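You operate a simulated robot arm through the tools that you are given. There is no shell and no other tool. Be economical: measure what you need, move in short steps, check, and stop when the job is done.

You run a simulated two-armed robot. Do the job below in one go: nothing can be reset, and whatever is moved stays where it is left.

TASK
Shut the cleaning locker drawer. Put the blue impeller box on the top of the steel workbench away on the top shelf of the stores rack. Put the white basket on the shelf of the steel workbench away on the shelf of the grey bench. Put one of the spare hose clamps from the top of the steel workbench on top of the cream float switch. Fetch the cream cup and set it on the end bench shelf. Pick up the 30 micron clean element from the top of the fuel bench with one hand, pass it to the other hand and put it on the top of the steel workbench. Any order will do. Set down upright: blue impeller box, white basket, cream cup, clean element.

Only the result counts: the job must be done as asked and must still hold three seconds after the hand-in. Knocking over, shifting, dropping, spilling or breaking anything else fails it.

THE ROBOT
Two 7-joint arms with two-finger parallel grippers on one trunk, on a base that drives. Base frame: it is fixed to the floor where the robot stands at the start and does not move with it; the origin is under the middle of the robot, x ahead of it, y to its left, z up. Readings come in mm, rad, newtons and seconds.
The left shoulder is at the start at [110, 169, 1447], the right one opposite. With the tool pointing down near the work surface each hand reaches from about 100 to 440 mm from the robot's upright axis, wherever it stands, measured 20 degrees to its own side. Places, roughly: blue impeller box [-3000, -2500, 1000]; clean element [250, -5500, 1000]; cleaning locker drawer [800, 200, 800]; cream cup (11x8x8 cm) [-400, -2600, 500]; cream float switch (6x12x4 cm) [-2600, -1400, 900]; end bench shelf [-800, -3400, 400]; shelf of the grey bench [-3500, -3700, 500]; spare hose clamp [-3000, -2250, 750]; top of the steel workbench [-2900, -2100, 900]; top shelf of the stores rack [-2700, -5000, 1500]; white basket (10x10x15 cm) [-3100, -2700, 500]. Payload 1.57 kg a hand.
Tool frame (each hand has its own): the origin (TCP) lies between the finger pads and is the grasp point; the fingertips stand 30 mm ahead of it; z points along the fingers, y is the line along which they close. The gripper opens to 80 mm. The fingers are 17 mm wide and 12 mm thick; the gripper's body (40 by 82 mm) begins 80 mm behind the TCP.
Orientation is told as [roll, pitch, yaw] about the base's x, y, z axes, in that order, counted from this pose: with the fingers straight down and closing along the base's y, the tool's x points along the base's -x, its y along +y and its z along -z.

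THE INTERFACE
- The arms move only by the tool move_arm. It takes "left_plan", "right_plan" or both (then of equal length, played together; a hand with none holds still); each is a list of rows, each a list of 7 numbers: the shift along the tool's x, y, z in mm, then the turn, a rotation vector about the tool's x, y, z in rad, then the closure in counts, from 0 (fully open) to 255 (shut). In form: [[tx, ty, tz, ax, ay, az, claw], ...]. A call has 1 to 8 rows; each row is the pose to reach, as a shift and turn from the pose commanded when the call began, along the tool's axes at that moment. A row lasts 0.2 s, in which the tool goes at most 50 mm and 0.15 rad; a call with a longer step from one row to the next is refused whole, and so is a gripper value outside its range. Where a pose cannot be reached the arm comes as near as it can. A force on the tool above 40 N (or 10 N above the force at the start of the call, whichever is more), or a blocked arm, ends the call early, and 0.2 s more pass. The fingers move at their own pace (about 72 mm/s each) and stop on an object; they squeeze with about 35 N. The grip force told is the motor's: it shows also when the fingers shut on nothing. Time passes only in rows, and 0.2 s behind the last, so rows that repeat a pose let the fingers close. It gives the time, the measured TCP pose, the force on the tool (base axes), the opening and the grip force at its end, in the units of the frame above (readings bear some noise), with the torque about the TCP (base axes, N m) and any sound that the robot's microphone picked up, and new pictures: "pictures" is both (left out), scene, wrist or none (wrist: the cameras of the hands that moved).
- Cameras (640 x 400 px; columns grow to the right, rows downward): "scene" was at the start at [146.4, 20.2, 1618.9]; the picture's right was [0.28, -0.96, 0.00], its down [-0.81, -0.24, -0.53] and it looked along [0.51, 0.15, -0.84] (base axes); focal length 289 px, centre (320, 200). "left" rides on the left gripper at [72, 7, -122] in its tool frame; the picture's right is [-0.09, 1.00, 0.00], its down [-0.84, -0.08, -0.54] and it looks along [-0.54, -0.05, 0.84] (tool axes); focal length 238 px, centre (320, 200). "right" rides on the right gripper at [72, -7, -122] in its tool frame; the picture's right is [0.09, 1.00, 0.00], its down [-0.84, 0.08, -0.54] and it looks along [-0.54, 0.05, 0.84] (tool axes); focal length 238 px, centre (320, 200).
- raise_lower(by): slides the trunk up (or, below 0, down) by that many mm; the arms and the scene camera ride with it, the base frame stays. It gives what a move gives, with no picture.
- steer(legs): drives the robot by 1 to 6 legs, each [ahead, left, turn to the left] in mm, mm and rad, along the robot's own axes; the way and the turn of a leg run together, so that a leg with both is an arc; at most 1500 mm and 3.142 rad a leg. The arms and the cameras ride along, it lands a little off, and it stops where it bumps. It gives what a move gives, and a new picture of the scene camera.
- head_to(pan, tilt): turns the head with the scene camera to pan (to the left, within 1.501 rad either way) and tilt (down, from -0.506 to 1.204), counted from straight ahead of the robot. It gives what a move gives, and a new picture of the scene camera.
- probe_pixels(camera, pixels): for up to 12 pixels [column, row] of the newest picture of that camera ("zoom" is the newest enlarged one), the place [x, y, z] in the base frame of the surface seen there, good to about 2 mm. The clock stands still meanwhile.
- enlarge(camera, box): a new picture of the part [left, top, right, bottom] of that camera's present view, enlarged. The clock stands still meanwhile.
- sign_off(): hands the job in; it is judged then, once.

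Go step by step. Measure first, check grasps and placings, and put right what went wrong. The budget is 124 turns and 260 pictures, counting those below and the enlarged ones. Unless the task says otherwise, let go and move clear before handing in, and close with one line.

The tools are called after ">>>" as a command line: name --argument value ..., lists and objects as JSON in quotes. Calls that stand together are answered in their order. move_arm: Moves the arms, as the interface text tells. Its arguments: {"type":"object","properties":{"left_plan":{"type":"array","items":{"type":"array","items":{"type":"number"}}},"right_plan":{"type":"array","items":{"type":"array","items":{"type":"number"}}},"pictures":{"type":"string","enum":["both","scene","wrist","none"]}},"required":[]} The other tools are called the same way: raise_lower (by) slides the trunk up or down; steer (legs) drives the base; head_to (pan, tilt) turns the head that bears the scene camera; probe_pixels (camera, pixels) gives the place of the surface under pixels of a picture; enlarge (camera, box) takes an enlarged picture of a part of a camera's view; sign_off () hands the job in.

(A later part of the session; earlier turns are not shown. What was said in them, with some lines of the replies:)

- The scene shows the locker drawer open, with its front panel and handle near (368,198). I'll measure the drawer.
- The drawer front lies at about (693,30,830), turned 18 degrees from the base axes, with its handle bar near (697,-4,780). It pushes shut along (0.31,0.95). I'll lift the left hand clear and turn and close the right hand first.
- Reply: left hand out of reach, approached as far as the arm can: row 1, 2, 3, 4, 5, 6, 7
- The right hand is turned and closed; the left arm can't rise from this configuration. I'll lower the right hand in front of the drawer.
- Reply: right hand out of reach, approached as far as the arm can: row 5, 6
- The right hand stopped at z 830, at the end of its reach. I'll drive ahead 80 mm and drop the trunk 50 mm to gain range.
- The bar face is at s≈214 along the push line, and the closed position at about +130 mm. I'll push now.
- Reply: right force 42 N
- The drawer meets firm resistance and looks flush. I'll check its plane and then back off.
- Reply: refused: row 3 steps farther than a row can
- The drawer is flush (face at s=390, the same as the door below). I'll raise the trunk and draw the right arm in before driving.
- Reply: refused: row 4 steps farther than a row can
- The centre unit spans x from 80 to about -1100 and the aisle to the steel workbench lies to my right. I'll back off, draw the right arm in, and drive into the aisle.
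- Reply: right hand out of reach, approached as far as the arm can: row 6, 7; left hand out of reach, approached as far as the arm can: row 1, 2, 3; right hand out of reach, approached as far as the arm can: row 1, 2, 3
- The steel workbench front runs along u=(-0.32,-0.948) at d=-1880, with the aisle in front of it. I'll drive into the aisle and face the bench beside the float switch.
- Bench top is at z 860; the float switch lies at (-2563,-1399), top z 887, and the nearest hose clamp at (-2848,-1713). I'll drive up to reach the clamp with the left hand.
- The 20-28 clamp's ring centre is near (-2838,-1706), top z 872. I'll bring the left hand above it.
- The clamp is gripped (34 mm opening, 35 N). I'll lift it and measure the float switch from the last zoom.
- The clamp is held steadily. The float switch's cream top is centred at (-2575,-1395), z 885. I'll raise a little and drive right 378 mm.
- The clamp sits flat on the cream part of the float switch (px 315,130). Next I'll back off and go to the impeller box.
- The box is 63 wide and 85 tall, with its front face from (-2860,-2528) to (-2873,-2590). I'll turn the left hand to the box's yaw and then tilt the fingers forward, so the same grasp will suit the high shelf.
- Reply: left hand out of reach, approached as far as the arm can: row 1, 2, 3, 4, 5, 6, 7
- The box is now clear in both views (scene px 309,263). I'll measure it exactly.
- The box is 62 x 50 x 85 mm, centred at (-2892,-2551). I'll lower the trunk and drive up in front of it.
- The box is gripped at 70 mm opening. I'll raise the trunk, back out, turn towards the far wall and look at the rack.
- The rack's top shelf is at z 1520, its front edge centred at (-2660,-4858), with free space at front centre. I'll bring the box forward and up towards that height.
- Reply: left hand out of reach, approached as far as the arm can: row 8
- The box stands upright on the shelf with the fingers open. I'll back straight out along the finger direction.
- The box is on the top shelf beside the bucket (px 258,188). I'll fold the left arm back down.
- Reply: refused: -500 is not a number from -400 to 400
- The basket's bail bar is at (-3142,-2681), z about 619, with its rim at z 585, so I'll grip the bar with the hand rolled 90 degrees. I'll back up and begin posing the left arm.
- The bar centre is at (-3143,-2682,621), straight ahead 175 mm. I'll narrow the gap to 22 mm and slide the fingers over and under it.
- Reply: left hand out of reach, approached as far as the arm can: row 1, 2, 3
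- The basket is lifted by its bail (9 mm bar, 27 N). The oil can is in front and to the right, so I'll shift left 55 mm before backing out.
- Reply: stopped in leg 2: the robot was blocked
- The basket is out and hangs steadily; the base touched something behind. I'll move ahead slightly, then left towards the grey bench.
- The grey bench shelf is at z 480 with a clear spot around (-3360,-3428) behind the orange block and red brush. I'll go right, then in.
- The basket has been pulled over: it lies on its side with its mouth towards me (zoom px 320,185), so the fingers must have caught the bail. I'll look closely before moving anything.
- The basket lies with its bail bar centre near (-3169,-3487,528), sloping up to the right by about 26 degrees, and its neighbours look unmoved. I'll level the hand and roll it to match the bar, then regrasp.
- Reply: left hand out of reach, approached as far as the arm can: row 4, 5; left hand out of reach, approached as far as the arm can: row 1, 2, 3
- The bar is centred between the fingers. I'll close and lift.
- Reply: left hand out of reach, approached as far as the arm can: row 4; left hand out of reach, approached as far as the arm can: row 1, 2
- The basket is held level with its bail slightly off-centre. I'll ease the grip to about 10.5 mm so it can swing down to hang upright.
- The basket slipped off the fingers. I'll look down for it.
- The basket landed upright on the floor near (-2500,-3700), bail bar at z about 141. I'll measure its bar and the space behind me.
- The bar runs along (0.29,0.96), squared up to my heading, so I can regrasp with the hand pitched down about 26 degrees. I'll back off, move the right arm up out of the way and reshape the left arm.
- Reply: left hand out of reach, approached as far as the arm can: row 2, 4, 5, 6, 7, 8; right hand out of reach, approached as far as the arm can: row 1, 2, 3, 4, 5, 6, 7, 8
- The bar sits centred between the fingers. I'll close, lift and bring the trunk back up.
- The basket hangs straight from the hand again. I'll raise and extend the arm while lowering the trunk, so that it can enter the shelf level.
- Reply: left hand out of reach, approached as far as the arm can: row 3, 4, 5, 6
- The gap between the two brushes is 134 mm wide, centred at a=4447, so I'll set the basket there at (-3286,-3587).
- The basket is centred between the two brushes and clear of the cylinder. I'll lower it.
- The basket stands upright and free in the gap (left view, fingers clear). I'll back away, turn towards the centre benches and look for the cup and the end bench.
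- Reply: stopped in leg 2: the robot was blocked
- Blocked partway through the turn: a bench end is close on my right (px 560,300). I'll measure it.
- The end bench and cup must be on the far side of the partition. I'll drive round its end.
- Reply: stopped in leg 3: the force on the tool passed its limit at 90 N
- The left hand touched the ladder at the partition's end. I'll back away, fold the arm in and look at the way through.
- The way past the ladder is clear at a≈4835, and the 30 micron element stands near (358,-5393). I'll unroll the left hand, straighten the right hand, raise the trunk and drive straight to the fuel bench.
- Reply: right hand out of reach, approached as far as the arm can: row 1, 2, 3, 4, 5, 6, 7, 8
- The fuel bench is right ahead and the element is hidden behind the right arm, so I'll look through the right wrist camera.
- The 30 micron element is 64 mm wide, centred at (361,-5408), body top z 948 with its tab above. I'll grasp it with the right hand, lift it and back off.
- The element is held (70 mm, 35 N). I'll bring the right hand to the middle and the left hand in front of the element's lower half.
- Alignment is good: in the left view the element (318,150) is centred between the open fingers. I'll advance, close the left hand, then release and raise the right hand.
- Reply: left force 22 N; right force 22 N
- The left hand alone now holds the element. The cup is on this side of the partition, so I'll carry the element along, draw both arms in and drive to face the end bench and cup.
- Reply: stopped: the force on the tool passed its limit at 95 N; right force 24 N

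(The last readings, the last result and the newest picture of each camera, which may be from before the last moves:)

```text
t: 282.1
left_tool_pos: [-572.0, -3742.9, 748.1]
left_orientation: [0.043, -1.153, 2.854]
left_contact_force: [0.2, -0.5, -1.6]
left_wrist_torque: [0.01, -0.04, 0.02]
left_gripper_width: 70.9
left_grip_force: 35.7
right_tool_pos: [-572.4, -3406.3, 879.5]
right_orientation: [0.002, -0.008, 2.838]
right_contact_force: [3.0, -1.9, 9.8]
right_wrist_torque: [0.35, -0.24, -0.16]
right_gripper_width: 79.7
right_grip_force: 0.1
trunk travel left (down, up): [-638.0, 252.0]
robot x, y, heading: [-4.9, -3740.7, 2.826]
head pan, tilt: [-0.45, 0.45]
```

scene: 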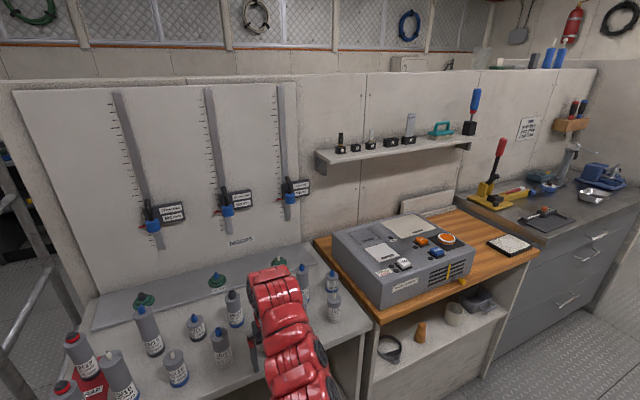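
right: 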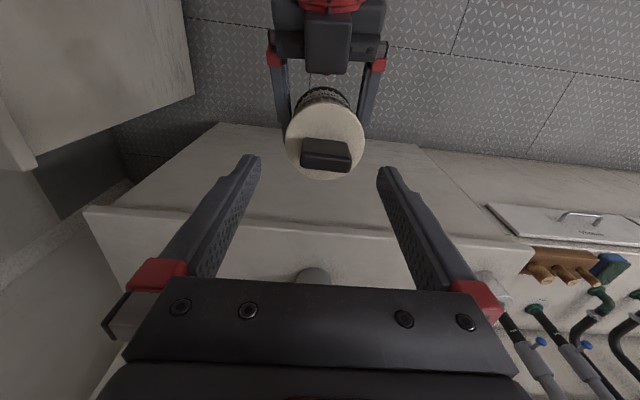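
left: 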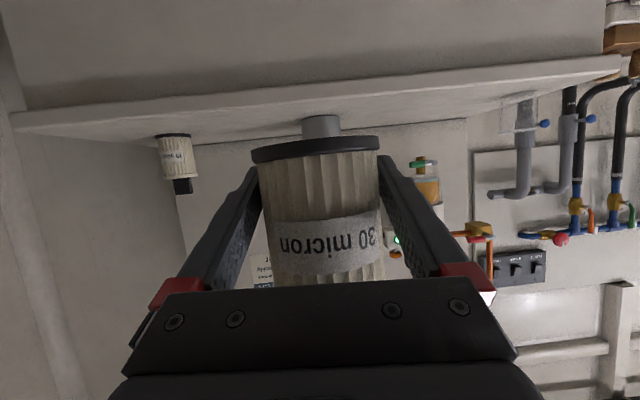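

The right hand came down on the bottle bench and stopped; the bottles look to be standing still. I'll raise straight up, back away, go to the cup (scene px 453,315) and tilt the right hand forward.

>>> raise_lower --by 245

>>> steer --legs '[[-150, 0, 0], [0, -820, 0]]'

>>> move_arm --right_plan '[[0, 0, 0, 0, -0.14, 0, 0], [0, 0, 0, 0, -0.28, 0, 0], [0, 0, 0, 0, -0.42, 0, 0], [0, 0, 0, 0, -0.56, 0, 0], [0, 0, 0, 0, -0.7, 0, 0], [0, 0, 0, 0, -0.84, 0, 0], [0, 0, 0, 0, -0.98, 0, 0], [0, 0, 0, 0, -1.12, 0, 0]]' --pictures "none"

>>> raise_lower --by -400

>>> raise_lower --by -130

>>> head_to --pan 0.0 --tilt 0.45

>>> enlarge --camera "right" --box '[0, 0, 640, 400]'

```text
t: 284.6
left_tool_pos: [-573.5, -3743.2, 992.4]
left_orientation: [0.042, -1.15, 2.854]
left_contact_force: [-0.4, -0.1, -1.4]
left_wrist_torque: [-0.02, 0.02, -0.03]
left_gripper_width: 70.8
left_grip_force: 35.4
right_tool_pos: [-573.9, -3406.2, 1123.5]
right_orientation: [0.0, -0.009, 2.84]
right_contact_force: [-0.7, 0.0, -0.8]
right_wrist_torque: [-0.02, -0.03, -0.02]
right_gripper_width: 80.0
right_grip_force: 0.0
trunk travel left (down, up): [-883.0, 7.0]
robot x, y, heading: [-4.5, -3742.3, 2.829]
head pan, tilt: [-0.45, 0.45]
```

```text
t: 290.0
left_tool_pos: [-181.2, -3015.5, 992.3]
left_orientation: [0.043, -1.149, 2.856]
left_contact_force: [-0.2, -0.1, -0.6]
left_wrist_torque: [-0.02, -0.02, 0.0]
left_gripper_width: 71.0
left_grip_force: 34.3
right_tool_pos: [-183.7, -2678.8, 1124.4]
right_orientation: [0.002, -0.006, 2.842]
right_contact_force: [-1.4, -0.1, 0.0]
right_wrist_torque: [-0.02, 0.0, -0.01]
right_gripper_width: 80.3
right_grip_force: 0.0
trunk travel left (down, up): [-883.0, 7.0]
robot x, y, heading: [391.7, -3009.9, 2.833]
head pan, tilt: [-0.45, 0.45]
```

scene: 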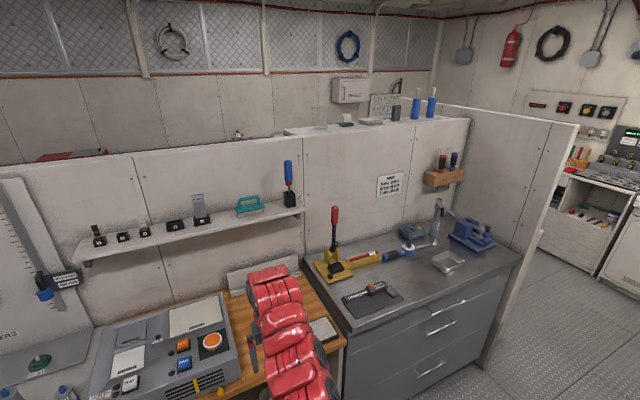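

```text
t: 291.8
left_tool_pos: [-181.0, -3013.9, 992.7]
left_orientation: [0.045, -1.149, 2.857]
left_contact_force: [-0.6, 0.2, -0.7]
left_wrist_torque: [0.02, 0.02, 0.04]
left_gripper_width: 70.6
left_grip_force: 35.1
right_tool_pos: [-183.6, -2678.1, 1125.7]
right_orientation: [0.004, -1.131, 2.838]
right_contact_force: [0.1, 0.0, 0.4]
right_wrist_torque: [0.01, -0.01, -0.02]
right_gripper_width: 80.2
right_grip_force: 0.0
trunk travel left (down, up): [-883.0, 7.0]
robot x, y, heading: [389.7, -3011.3, 2.83]
head pan, tilt: [-0.45, 0.45]
```

```text
t: 295.6
left_tool_pos: [-180.9, -3014.8, 592.5]
left_orientation: [0.046, -1.149, 2.858]
left_contact_force: [0.4, 0.0, -2.1]
left_wrist_torque: [-0.05, 0.01, 0.01]
left_gripper_width: 70.6
left_grip_force: 34.7
right_tool_pos: [-183.0, -2677.1, 723.6]
right_orientation: [0.005, -1.128, 2.838]
right_contact_force: [-0.9, -0.1, 0.3]
right_wrist_torque: [0.01, 0.0, -0.01]
right_gripper_width: 79.8
right_grip_force: 0.1
trunk travel left (down, up): [-483.0, 407.0]
robot x, y, heading: [389.2, -3013.6, 2.835]
head pan, tilt: [-0.45, 0.45]
```

```text
t: 297.2
left_tool_pos: [-180.3, -3015.1, 462.6]
left_orientation: [0.044, -1.15, 2.859]
left_contact_force: [0.6, 0.5, -1.0]
left_wrist_torque: [-0.03, 0.0, -0.01]
left_gripper_width: 70.8
left_grip_force: 34.3
right_tool_pos: [-182.5, -2677.8, 595.3]
right_orientation: [0.004, -1.128, 2.838]
right_contact_force: [0.4, 0.4, 0.2]
right_wrist_torque: [0.01, 0.02, -0.01]
right_gripper_width: 80.1
right_grip_force: 0.1
trunk travel left (down, up): [-353.0, 537.0]
robot x, y, heading: [389.4, -3011.3, 2.838]
head pan, tilt: [-0.45, 0.45]
```

```text
t: 298.1
left_tool_pos: [-181.6, -3014.8, 462.6]
left_orientation: [0.044, -1.15, 2.857]
left_contact_force: [-0.8, -0.9, -1.3]
left_wrist_torque: [-0.01, -0.01, 0.0]
left_gripper_width: 71.0
left_grip_force: 34.9
right_tool_pos: [-182.1, -2678.6, 594.9]
right_orientation: [0.002, -1.128, 2.839]
right_contact_force: [0.3, 0.1, -0.4]
right_wrist_torque: [-0.01, 0.02, -0.01]
right_gripper_width: 80.1
right_grip_force: 0.0
trunk travel left (down, up): [-353.0, 537.0]
robot x, y, heading: [387.2, -3013.7, 2.831]
head pan, tilt: [0.0, 0.45]
```

scene: 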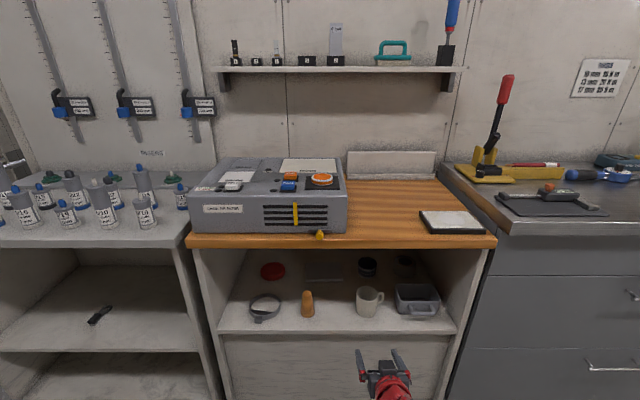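

```text
1.00 times, centred on (320, 200) of right (not enlarged: the box is as wide or as high as the picture)
```

zoom: 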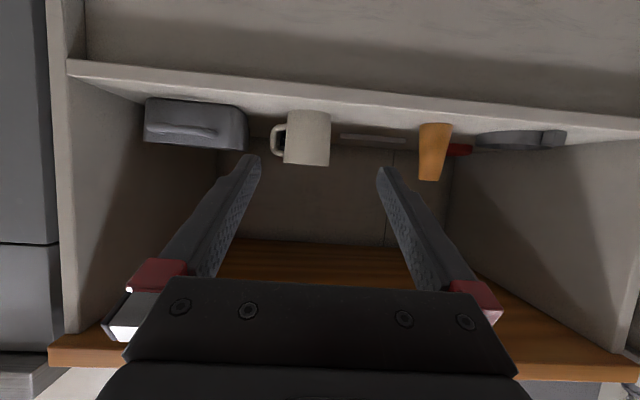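

The cream cup (scene px 368,300) is on the wooden bench's shelf, and the end bench shelf beside it at left is nearly empty. I'll measure both.

>>> probe_pixels --camera "zoom" --pixels '[[290, 140], [328, 140], [308, 150], [308, 115], [308, 163], [276, 140], [360, 130], [430, 150], [200, 125], [308, 100], [300, 88], [340, 350]]'

>>> probe_pixels --camera "scene" --pixels '[[358, 303], [377, 303], [368, 289], [366, 316], [384, 297], [335, 310], [110, 300], [120, 345], [60, 320], [100, 316], [150, 290], [165, 345]]'

```text
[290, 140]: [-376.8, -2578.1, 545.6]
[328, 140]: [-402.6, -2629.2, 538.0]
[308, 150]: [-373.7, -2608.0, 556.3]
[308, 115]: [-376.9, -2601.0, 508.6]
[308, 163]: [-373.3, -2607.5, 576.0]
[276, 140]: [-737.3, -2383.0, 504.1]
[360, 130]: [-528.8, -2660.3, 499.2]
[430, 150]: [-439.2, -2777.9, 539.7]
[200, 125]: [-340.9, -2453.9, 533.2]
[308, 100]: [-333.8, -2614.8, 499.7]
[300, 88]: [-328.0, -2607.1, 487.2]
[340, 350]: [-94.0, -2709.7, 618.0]
```

```text
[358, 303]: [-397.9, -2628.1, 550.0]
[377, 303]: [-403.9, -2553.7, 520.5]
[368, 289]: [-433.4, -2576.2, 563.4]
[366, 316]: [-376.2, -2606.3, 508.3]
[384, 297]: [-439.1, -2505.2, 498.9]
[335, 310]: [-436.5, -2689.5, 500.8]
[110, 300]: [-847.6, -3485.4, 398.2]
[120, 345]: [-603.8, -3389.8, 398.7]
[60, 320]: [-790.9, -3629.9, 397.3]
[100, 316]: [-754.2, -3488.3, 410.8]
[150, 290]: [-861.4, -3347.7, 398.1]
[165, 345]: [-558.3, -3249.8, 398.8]
```

The cup is about 68 mm wide, centred near (-406,-2597), with its handle to the right, so I'll turn the right hand 57 degrees to approach from the left-front, clear of the handle.

>>> move_arm --right_plan '[[-5, 0, 10, 0.13, 0, 0.062, 0], [-10, 0, 20, 0.26, 0, 0.124, 0], [-15, 0, 30, 0.39, 0, 0.186, 0], [-20, 0, 40, 0.52, 0, 0.248, 0], [-25, 0, 50, 0.65, 0, 0.31, 0], [-30, 0, 60, 0.78, 0, 0.372, 0], [-34, 0, 72, 0.903, 0, 0.43, 0]]' --pictures "none"

>>> steer --legs '[[0, 90, 0], [30, 0, 0]]'

>>> enlarge --camera "right" --box '[0, 0, 640, 400]'

```text
t: 299.7
left_tool_pos: [-181.1, -3014.7, 462.2]
left_orientation: [0.043, -1.15, 2.856]
left_contact_force: [0.6, 0.0, -2.0]
left_wrist_torque: [0.02, 0.0, -0.01]
left_gripper_width: 70.5
left_grip_force: 34.9
right_tool_pos: [-258.0, -2654.5, 593.0]
right_orientation: [-0.001, -1.124, 1.839]
right_contact_force: [-0.4, -1.0, 0.1]
right_wrist_torque: [0.01, -0.04, 0.0]
right_gripper_width: 80.0
right_grip_force: 0.0
trunk travel left (down, up): [-353.0, 537.0]
robot x, y, heading: [387.0, -3010.4, 2.836]
head pan, tilt: [0.0, 0.45]
```

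```text
t: 301.2
left_tool_pos: [-237.2, -3092.0, 462.5]
left_orientation: [0.044, -1.149, 2.858]
left_contact_force: [0.0, -0.6, -1.5]
left_wrist_torque: [0.01, 0.01, 0.04]
left_gripper_width: 70.6
left_grip_force: 35.5
right_tool_pos: [-315.6, -2732.8, 591.9]
right_orientation: [0.002, -1.125, 1.841]
right_contact_force: [0.1, 0.0, -0.4]
right_wrist_torque: [-0.01, -0.03, 0.02]
right_gripper_width: 79.8
right_grip_force: 0.1
trunk travel left (down, up): [-353.0, 537.0]
robot x, y, heading: [332.8, -3090.6, 2.833]
head pan, tilt: [0.0, 0.45]
```

scene: 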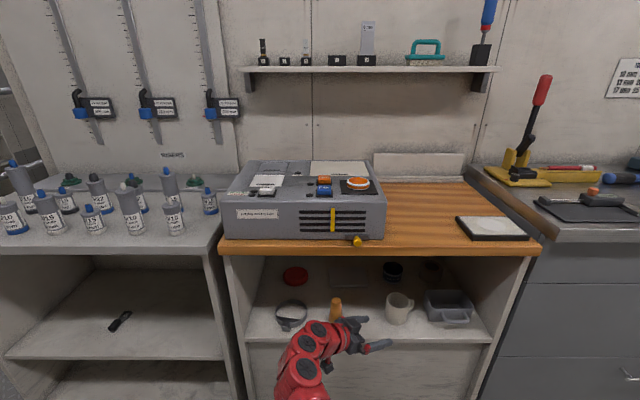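

```text
1.00 times, centred on (320, 200) of right (not enlarged: the box is as wide or as high as the picture)
```

zoom: 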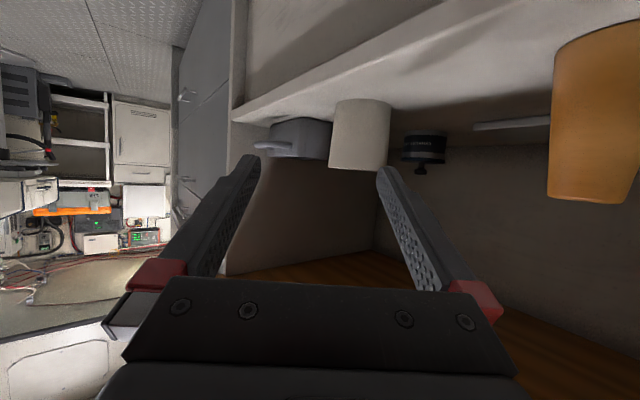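

>>> probe_pixels --camera "zoom" --pixels '[[334, 140], [387, 140], [360, 140], [360, 110], [360, 166], [345, 150], [375, 150], [300, 140], [560, 120], [400, 140]]'

```text
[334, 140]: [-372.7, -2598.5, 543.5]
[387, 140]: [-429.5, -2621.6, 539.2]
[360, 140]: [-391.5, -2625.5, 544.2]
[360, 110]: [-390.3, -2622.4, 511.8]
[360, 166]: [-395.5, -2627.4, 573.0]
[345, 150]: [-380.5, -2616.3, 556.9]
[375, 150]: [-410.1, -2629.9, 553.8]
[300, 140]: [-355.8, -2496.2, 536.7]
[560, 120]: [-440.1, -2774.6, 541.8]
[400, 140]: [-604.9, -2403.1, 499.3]
```

The cup's centre fits (-407,-2596) with radius 34. I'll drive up so the right hand is lined up beside it.

>>> steer --legs '[[110, -10, 0]]'

```text
t: 302.4
left_tool_pos: [-338.1, -3047.7, 461.9]
left_orientation: [0.043, -1.147, 2.859]
left_contact_force: [-0.4, 0.4, -1.8]
left_wrist_torque: [-0.02, -0.02, -0.01]
left_gripper_width: 70.6
left_grip_force: 35.1
right_tool_pos: [-414.9, -2687.8, 592.5]
right_orientation: [0.002, -1.127, 1.839]
right_contact_force: [0.9, 0.0, -0.4]
right_wrist_torque: [0.0, -0.03, -0.01]
right_gripper_width: 80.2
right_grip_force: 0.1
trunk travel left (down, up): [-353.0, 537.0]
robot x, y, heading: [227.8, -3046.3, 2.831]
head pan, tilt: [0.0, 0.45]
```

scene: 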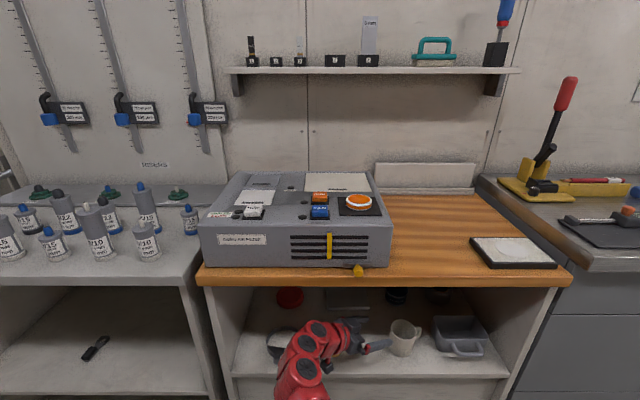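

>>> move_arm --right_plan '[[0, -16, 0, 0, 0, 0, 0], [0, -32, 0, 0, 0, 0, 0], [3, -32, 30, 0, 0, 0, 0], [6.5, -32, 60, 0, 0, 0, 0], [10.1, -32, 89.4, 0, 0, 0, 0], [10.1, -32, 89.4, 0, 0, 0, 100], [10.1, -32, 89.4, 0, 0, 0, 255], [10.1, -32, 89.4, 0, 0, 0, 255]]' --pictures "wrist"

>>> raise_lower --by 45

>>> steer --legs '[[-280, 0, 0]]'

```text
t: 304.2
left_tool_pos: [-337.4, -3048.8, 462.5]
left_orientation: [0.044, -1.152, 2.856]
left_contact_force: [0.8, 0.3, -1.2]
left_wrist_torque: [-0.02, 0.02, -0.04]
left_gripper_width: 70.7
left_grip_force: 35.2
right_tool_pos: [-404.7, -2605.3, 545.0]
right_orientation: [0.004, -1.126, 1.839]
right_contact_force: [0.2, 0.8, 0.0]
right_wrist_torque: [0.02, 0.05, 0.02]
right_gripper_width: 66.9
right_grip_force: 34.7
trunk travel left (down, up): [-353.0, 537.0]
robot x, y, heading: [234.4, -3047.5, 2.833]
head pan, tilt: [0.0, 0.45]
```

right: 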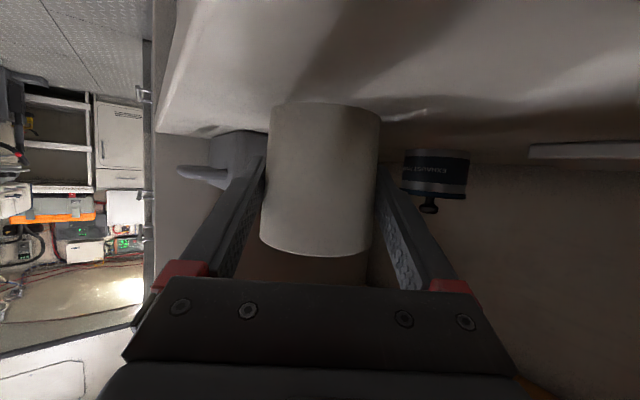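

```text
t: 305.1
left_tool_pos: [-337.8, -3048.4, 508.0]
left_orientation: [0.044, -1.149, 2.858]
left_contact_force: [0.4, 0.3, -1.5]
left_wrist_torque: [-0.01, -0.01, 0.02]
left_gripper_width: 70.6
left_grip_force: 35.2
right_tool_pos: [-406.5, -2605.0, 589.9]
right_orientation: [0.001, -1.126, 1.84]
right_contact_force: [0.0, 0.2, -0.8]
right_wrist_torque: [-0.02, -0.01, 0.01]
right_gripper_width: 66.2
right_grip_force: 35.0
trunk travel left (down, up): [-398.0, 492.0]
robot x, y, heading: [231.4, -3045.9, 2.834]
head pan, tilt: [0.0, 0.45]
```

```text
t: 307.0
left_tool_pos: [-66.7, -3136.8, 507.3]
left_orientation: [0.044, -1.149, 2.862]
left_contact_force: [0.5, -0.7, -0.9]
left_wrist_torque: [-0.01, 0.02, -0.02]
left_gripper_width: 70.7
left_grip_force: 35.2
right_tool_pos: [-138.3, -2693.1, 589.6]
right_orientation: [0.003, -1.126, 1.841]
right_contact_force: [0.0, 0.1, -1.2]
right_wrist_torque: [-0.05, 0.04, 0.0]
right_gripper_width: 66.4
right_grip_force: 35.4
trunk travel left (down, up): [-398.0, 492.0]
robot x, y, heading: [498.7, -3129.9, 2.834]
head pan, tilt: [0.0, 0.45]
```

scene: 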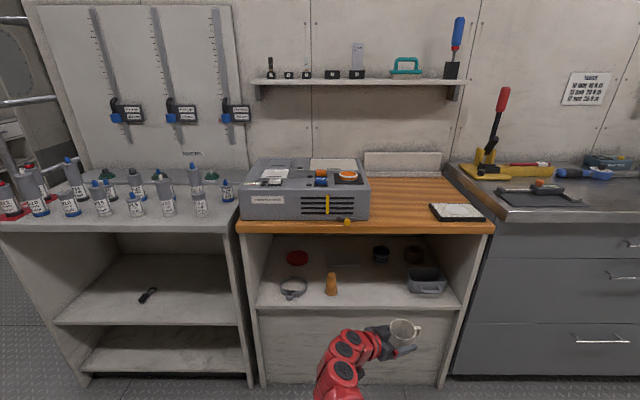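

The cup is held (66 mm, 35 N) and clear of its shelf. I'll carry it over to the end bench shelf.

>>> raise_lower --by -95

>>> steer --legs '[[0, 743, 0], [295, 0, 0]]'

>>> enlarge --camera "right" --box '[0, 0, 640, 400]'

>>> probe_pixels --camera "zoom" --pixels '[[320, 90], [320, 70], [420, 90], [240, 90], [500, 120], [320, 120], [200, 100]]'

```text
t: 308.3
left_tool_pos: [-68.0, -3136.7, 413.3]
left_orientation: [0.045, -1.15, 2.862]
left_contact_force: [-0.2, -0.4, -1.4]
left_wrist_torque: [0.01, -0.03, 0.01]
left_gripper_width: 70.4
left_grip_force: 35.1
right_tool_pos: [-137.8, -2693.7, 495.5]
right_orientation: [0.002, -1.125, 1.843]
right_contact_force: [-0.5, -1.0, -0.4]
right_wrist_torque: [-0.01, 0.0, 0.01]
right_gripper_width: 65.9
right_grip_force: 34.4
trunk travel left (down, up): [-303.0, 587.0]
robot x, y, heading: [502.3, -3133.0, 2.834]
head pan, tilt: [0.0, 0.45]
```

```text
t: 314.0
left_tool_pos: [-573.5, -3765.7, 412.8]
left_orientation: [0.043, -1.15, 2.865]
left_contact_force: [0.0, -1.3, -1.6]
left_wrist_torque: [0.01, 0.02, -0.01]
left_gripper_width: 70.4
left_grip_force: 34.5
right_tool_pos: [-643.9, -3322.3, 495.1]
right_orientation: [0.001, -1.126, 1.847]
right_contact_force: [1.0, 0.4, 0.0]
right_wrist_torque: [0.02, -0.01, 0.01]
right_gripper_width: 65.6
right_grip_force: 35.1
trunk travel left (down, up): [-303.0, 587.0]
robot x, y, heading: [-4.7, -3758.9, 2.837]
head pan, tilt: [0.0, 0.45]
```

scene: 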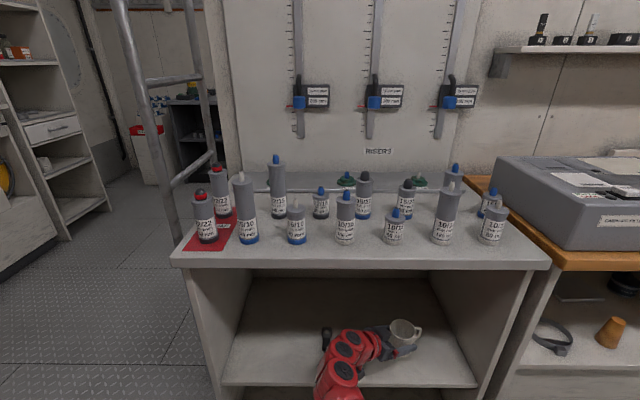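

```text
1.00 times, centred on (320, 200) of right (not enlarged: the box is as wide or as high as the picture)
```

zoom: 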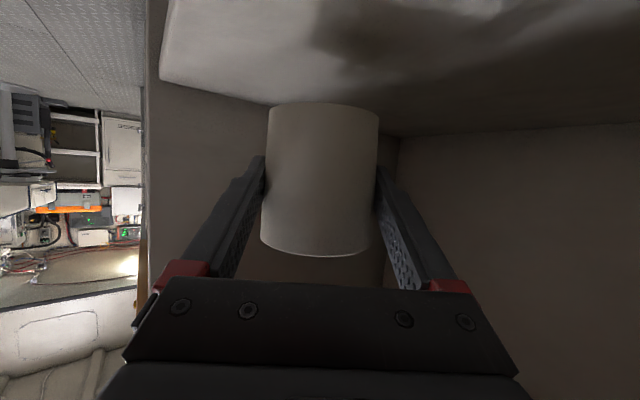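

```text
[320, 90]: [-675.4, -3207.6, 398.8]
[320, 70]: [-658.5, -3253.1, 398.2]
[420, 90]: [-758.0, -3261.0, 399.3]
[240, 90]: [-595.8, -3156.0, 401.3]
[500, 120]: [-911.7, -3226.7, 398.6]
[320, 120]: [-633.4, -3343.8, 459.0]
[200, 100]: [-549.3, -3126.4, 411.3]
```

The cup is over the end bench shelf (z 398) and all the bottles are upright. I'll lower, release and retract along the finger axis.

>>> raise_lower --by -48

>>> raise_lower --by -2.5

>>> move_arm --right_plan '[[0, 0, 0, 0, 0, 0, 120], [0, 0, 0, 0, 0, 0, 0], [0, 0, 0, 0, 0, 0, 0], [0, 0, -15, 0, 0, 0, 0], [0, 0, -35, 0, 0, 0, 0], [0, 0, -60, 0, 0, 0, 0], [0, 0, -85, 0, 0, 0, 0], [0, 0, -85, 0, 0, 0, 0]]' --pictures "wrist"

```text
t: 314.9
left_tool_pos: [-573.8, -3765.3, 366.2]
left_orientation: [0.044, -1.149, 2.865]
left_contact_force: [0.3, 1.2, -1.5]
left_wrist_torque: [0.0, -0.04, 0.0]
left_gripper_width: 70.7
left_grip_force: 35.6
right_tool_pos: [-643.4, -3321.3, 445.8]
right_orientation: [0.001, -1.127, 1.844]
right_contact_force: [-0.7, -0.5, -1.2]
right_wrist_torque: [0.0, -0.02, 0.01]
right_gripper_width: 65.7
right_grip_force: 35.6
trunk travel left (down, up): [-255.0, 635.0]
robot x, y, heading: [-5.1, -3756.7, 2.84]
head pan, tilt: [0.0, 0.45]
```

```text
t: 315.4
left_tool_pos: [-573.6, -3766.2, 362.6]
left_orientation: [0.042, -1.151, 2.865]
left_contact_force: [-0.1, 0.1, -1.6]
left_wrist_torque: [0.0, -0.04, -0.02]
left_gripper_width: 70.6
left_grip_force: 34.6
right_tool_pos: [-644.8, -3322.1, 445.1]
right_orientation: [0.005, -1.126, 1.843]
right_contact_force: [0.3, 0.0, 3.6]
right_wrist_torque: [0.03, 0.16, 0.0]
right_gripper_width: 65.5
right_grip_force: 34.9
trunk travel left (down, up): [-252.0, 638.0]
robot x, y, heading: [-6.0, -3756.1, 2.839]
head pan, tilt: [0.0, 0.45]
```

```text
t: 317.2
left_tool_pos: [-572.3, -3765.5, 362.8]
left_orientation: [0.045, -1.151, 2.864]
left_contact_force: [0.5, -0.7, -1.2]
left_wrist_torque: [0.01, 0.02, -0.03]
left_gripper_width: 70.7
left_grip_force: 35.3
right_tool_pos: [-621.9, -3396.0, 480.3]
right_orientation: [0.001, -1.124, 1.846]
right_contact_force: [0.3, 0.8, 0.0]
right_wrist_torque: [-0.05, -0.01, -0.02]
right_gripper_width: 80.1
right_grip_force: 0.1
trunk travel left (down, up): [-252.0, 638.0]
robot x, y, heading: [-1.4, -3758.9, 2.834]
head pan, tilt: [0.0, 0.45]
```

right: 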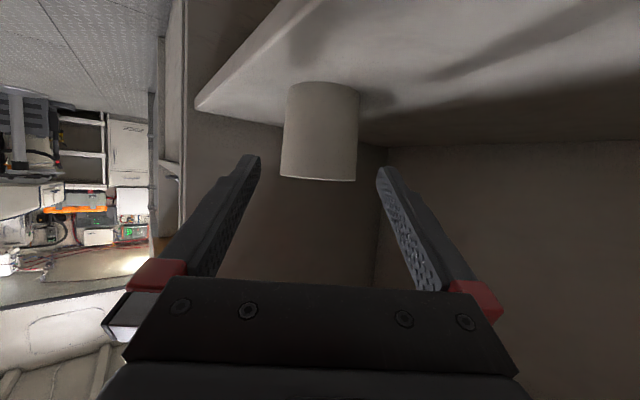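

The cup stands upright on the end bench shelf. I'll back out, raise the trunk and carry the element round to the steel workbench.

>>> steer --legs '[[-250, 0, 0]]'

>>> raise_lower --by 400

>>> raise_lower --by 195

>>> steer --legs '[[0, 1270, 0], [1300, 0, -0.02], [1100, 0, 0], [0, -1500, 0], [0, -153, 0]]'

>>> head_to --pan 0.25 --tilt 0.75

```text
t: 319.0
left_tool_pos: [-339.5, -3839.6, 361.9]
left_orientation: [0.044, -1.151, 2.865]
left_contact_force: [-0.1, -0.3, -1.6]
left_wrist_torque: [0.0, 0.02, 0.01]
left_gripper_width: 70.8
left_grip_force: 34.9
right_tool_pos: [-387.7, -3470.9, 479.5]
right_orientation: [0.004, -1.125, 1.846]
right_contact_force: [0.2, 0.0, 0.1]
right_wrist_torque: [0.0, 0.0, -0.01]
right_gripper_width: 79.9
right_grip_force: 0.0
trunk travel left (down, up): [-252.0, 638.0]
robot x, y, heading: [229.6, -3833.3, 2.832]
head pan, tilt: [0.0, 0.45]
```

scene: 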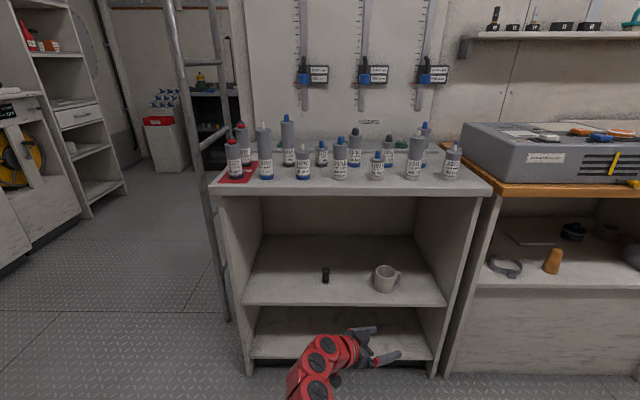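

```text
t: 322.9
left_tool_pos: [-337.8, -3840.7, 762.1]
left_orientation: [0.044, -1.151, 2.867]
left_contact_force: [1.0, 1.1, -0.7]
left_wrist_torque: [0.0, 0.02, 0.02]
left_gripper_width: 70.7
left_grip_force: 35.1
right_tool_pos: [-387.5, -3470.9, 880.7]
right_orientation: [0.0, -1.126, 1.849]
right_contact_force: [-0.2, 0.4, 0.7]
right_wrist_torque: [0.03, 0.0, 0.01]
right_gripper_width: 80.0
right_grip_force: 0.0
trunk travel left (down, up): [-652.0, 238.0]
robot x, y, heading: [228.0, -3833.8, 2.839]
head pan, tilt: [0.0, 0.45]
```

```text
t: 325.0
left_tool_pos: [-338.1, -3840.7, 957.2]
left_orientation: [0.044, -1.151, 2.864]
left_contact_force: [-0.5, 0.2, -1.8]
left_wrist_torque: [-0.01, 0.05, 0.03]
left_gripper_width: 70.9
left_grip_force: 35.4
right_tool_pos: [-389.0, -3469.7, 1075.6]
right_orientation: [0.002, -1.125, 1.849]
right_contact_force: [-0.7, 0.0, 0.1]
right_wrist_torque: [-0.03, -0.05, 0.0]
right_gripper_width: 80.0
right_grip_force: 0.1
trunk travel left (down, up): [-847.0, 43.0]
robot x, y, heading: [230.1, -3832.6, 2.84]
head pan, tilt: [0.0, 0.45]
```

```text
t: 350.6
left_tool_pos: [-2417.2, -2730.9, 957.0]
left_orientation: [0.04, -1.15, 2.801]
left_contact_force: [0.3, 1.0, -1.4]
left_wrist_torque: [-0.01, -0.02, -0.01]
left_gripper_width: 70.6
left_grip_force: 34.9
right_tool_pos: [-2442.6, -2358.3, 1076.3]
right_orientation: [0.001, -1.126, 1.783]
right_contact_force: [-0.6, 0.8, 0.6]
right_wrist_torque: [0.01, -0.01, -0.03]
right_gripper_width: 80.0
right_grip_force: 0.0
trunk travel left (down, up): [-847.0, 43.0]
robot x, y, heading: [-1846.7, -2762.5, 2.776]
head pan, tilt: [0.0, 0.45]
```

scene: 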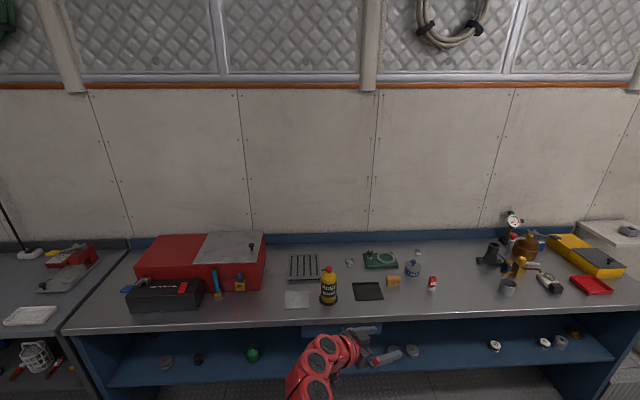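

```text
t: 351.4
left_tool_pos: [-2417.1, -2729.3, 956.8]
left_orientation: [0.044, -1.15, 2.798]
left_contact_force: [1.1, -0.9, -1.3]
left_wrist_torque: [-0.01, -0.02, -0.03]
left_gripper_width: 70.5
left_grip_force: 35.4
right_tool_pos: [-2442.0, -2357.1, 1074.4]
right_orientation: [0.004, -1.125, 1.779]
right_contact_force: [-0.2, 0.2, -0.3]
right_wrist_torque: [0.0, -0.01, 0.02]
right_gripper_width: 80.0
right_grip_force: 0.2
trunk travel left (down, up): [-847.0, 43.0]
robot x, y, heading: [-1850.7, -2761.4, 2.773]
head pan, tilt: [0.25, 0.75]
```

scene: 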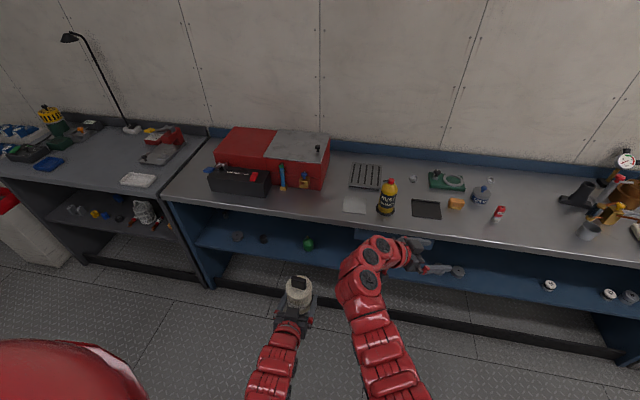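

The steel workbench is ahead and the spot left of the grey cloth (px 325,205) is free. I'll drive the element over it and lower.

>>> steer --legs '[[300, 15, 0], [195, 10, 0]]'

>>> move_arm --left_plan '[[15, 0, 7, 0, 0, 0, 255], [30, 0, 13.5, 0, 0, 0, 255], [45, 0, 20, 0, 0, 0, 255], [53, 0, 23.7, 0, 0, 0, 255], [53, 0, 23.7, 0, 0, 0, 255]]' --pictures "both"

```text
t: 354.6
left_tool_pos: [-2889.3, -2574.0, 957.3]
left_orientation: [0.043, -1.15, 2.802]
left_contact_force: [-0.8, -0.1, -2.4]
left_wrist_torque: [-0.02, -0.01, 0.03]
left_gripper_width: 70.7
left_grip_force: 34.0
right_tool_pos: [-2916.2, -2203.5, 1077.0]
right_orientation: [0.004, -1.126, 1.781]
right_contact_force: [0.2, 0.4, 0.0]
right_wrist_torque: [0.01, -0.02, 0.01]
right_gripper_width: 80.1
right_grip_force: 0.0
trunk travel left (down, up): [-847.0, 43.0]
robot x, y, heading: [-2321.8, -2604.8, 2.775]
head pan, tilt: [0.25, 0.75]
```

scene: 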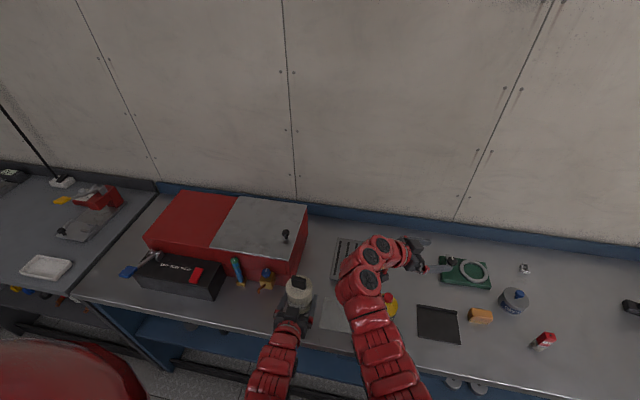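

```text
t: 355.8
left_tool_pos: [-2892.0, -2573.8, 899.4]
left_orientation: [0.043, -1.149, 2.801]
left_contact_force: [-0.3, -0.1, -1.2]
left_wrist_torque: [0.02, 0.0, 0.02]
left_gripper_width: 70.6
left_grip_force: 34.9
right_tool_pos: [-2915.5, -2204.0, 1074.8]
right_orientation: [0.002, -1.126, 1.784]
right_contact_force: [0.2, 0.3, 0.4]
right_wrist_torque: [-0.02, -0.01, 0.01]
right_gripper_width: 79.8
right_grip_force: 0.1
trunk travel left (down, up): [-847.0, 43.0]
robot x, y, heading: [-2322.1, -2607.0, 2.774]
head pan, tilt: [0.25, 0.75]
5 turns are left
```

scene: 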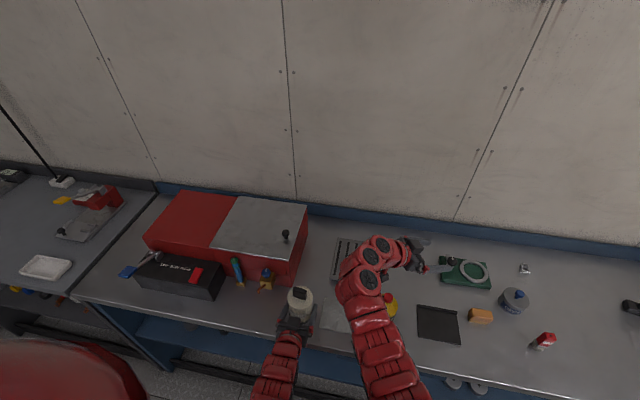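
left: 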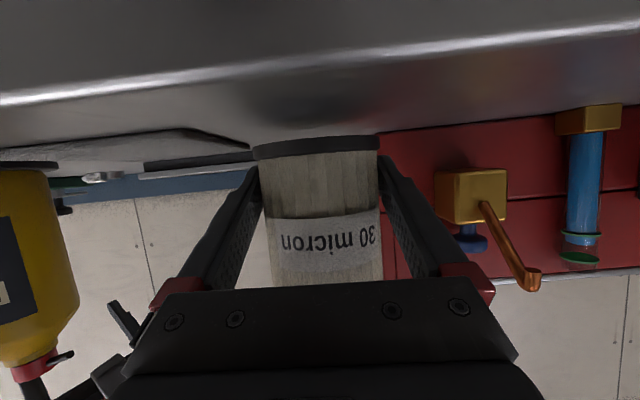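

The element hangs just above the bench. I'll lower the last 11 mm, open and withdraw along the finger axis.

>>> move_arm --left_plan '[[5, 0, 2.3, 0, 0, 0, 255], [10, 0, 4.5, 0, 0, 0, 255], [10, 0, 4.5, 0, 0, 0, 255], [10, 0, 4.5, 0, 0, 0, 120], [10, 0, 4.5, 0, 0, 0, 0], [10, 0, 4.5, 0, 0, 0, 0]]' --pictures "none"

>>> move_arm --left_plan '[[0, 0, -12, 0, 0, 0, 0], [0, 0, -28, 0, 0, 0, 0], [0, 0, -48, 0, 0, 0, 0], [0, 0, -70, 0, 0, 0, 0], [0, 0, -90, 0, 0, 0, 0]]' --pictures "both"

```text
t: 357.2
left_tool_pos: [-2889.6, -2575.9, 888.9]
left_orientation: [0.044, -1.151, 2.801]
left_contact_force: [1.0, -0.1, 0.5]
left_wrist_torque: [-0.02, 0.0, -0.02]
left_gripper_width: 80.0
left_grip_force: 0.0
right_tool_pos: [-2915.9, -2202.7, 1074.9]
right_orientation: [0.003, -1.125, 1.784]
right_contact_force: [-1.0, -0.1, 0.0]
right_wrist_torque: [0.02, -0.01, 0.03]
right_gripper_width: 80.1
right_grip_force: 0.0
trunk travel left (down, up): [-847.0, 43.0]
robot x, y, heading: [-2322.7, -2600.7, 2.779]
head pan, tilt: [0.25, 0.75]
```

```text
t: 358.4
left_tool_pos: [-2811.9, -2598.5, 925.3]
left_orientation: [0.046, -1.152, 2.8]
left_contact_force: [0.0, -0.4, 0.0]
left_wrist_torque: [0.0, 0.0, -0.01]
left_gripper_width: 80.0
left_grip_force: 0.1
right_tool_pos: [-2915.2, -2203.7, 1075.8]
right_orientation: [0.003, -1.125, 1.782]
right_contact_force: [-0.5, 0.1, 0.1]
right_wrist_torque: [-0.01, 0.01, 0.03]
right_gripper_width: 80.0
right_grip_force: 0.1
trunk travel left (down, up): [-847.0, 43.0]
robot x, y, heading: [-2319.9, -2606.8, 2.769]
head pan, tilt: [0.25, 0.75]
4 turns are left
```

scene: 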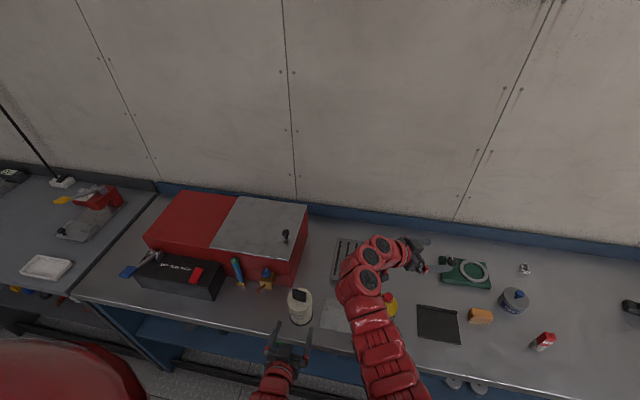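
left: 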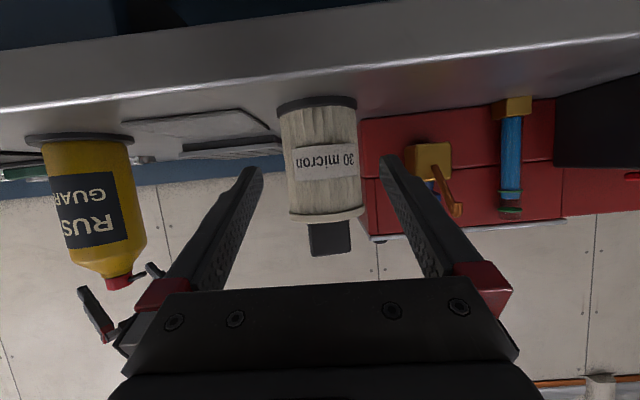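

The element stands upright and free on the workbench. I'll back the robot clear.

>>> steer --legs '[[-330, 0, 0]]'

```text
t: 360.6
left_tool_pos: [-2510.2, -2715.7, 925.3]
left_orientation: [0.046, -1.149, 2.802]
left_contact_force: [-0.4, -0.3, 0.2]
left_wrist_torque: [0.0, 0.01, -0.02]
left_gripper_width: 79.9
left_grip_force: 0.1
right_tool_pos: [-2613.1, -2320.5, 1075.3]
right_orientation: [0.002, -1.125, 1.783]
right_contact_force: [1.3, 0.5, -0.3]
right_wrist_torque: [-0.03, 0.01, 0.01]
right_gripper_width: 80.1
right_grip_force: 0.1
trunk travel left (down, up): [-847.0, 43.0]
robot x, y, heading: [-2019.2, -2719.9, 2.778]
head pan, tilt: [0.25, 0.75]
3 turns are left
```

scene: 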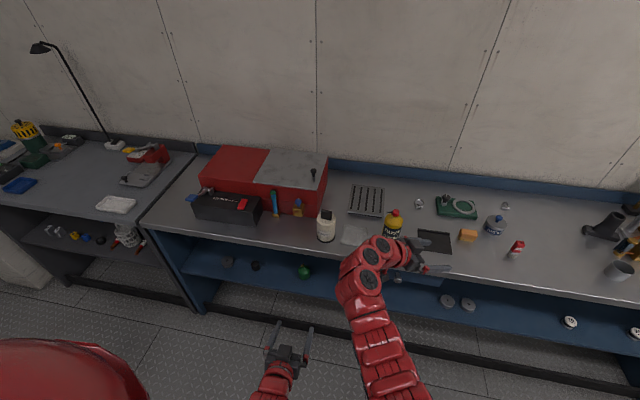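

The pictures show the element standing at (327,225) and the basket upright on the grey bench shelf at (130,235), with both hands empty and clear. I'm handing in.

>>> sign_off

```text
The job is handed in.
```

I finished all six tasks and handed the job in, but not cleanly: I tipped the white basket over on its shelf and then dropped it on the floor before setting it upright, my right hand pressed on the end bench bottles, and my left hand hit the ladder. Nothing but the basket looked moved or damaged in the pictures; I didn't measure the bottles or the ladder.
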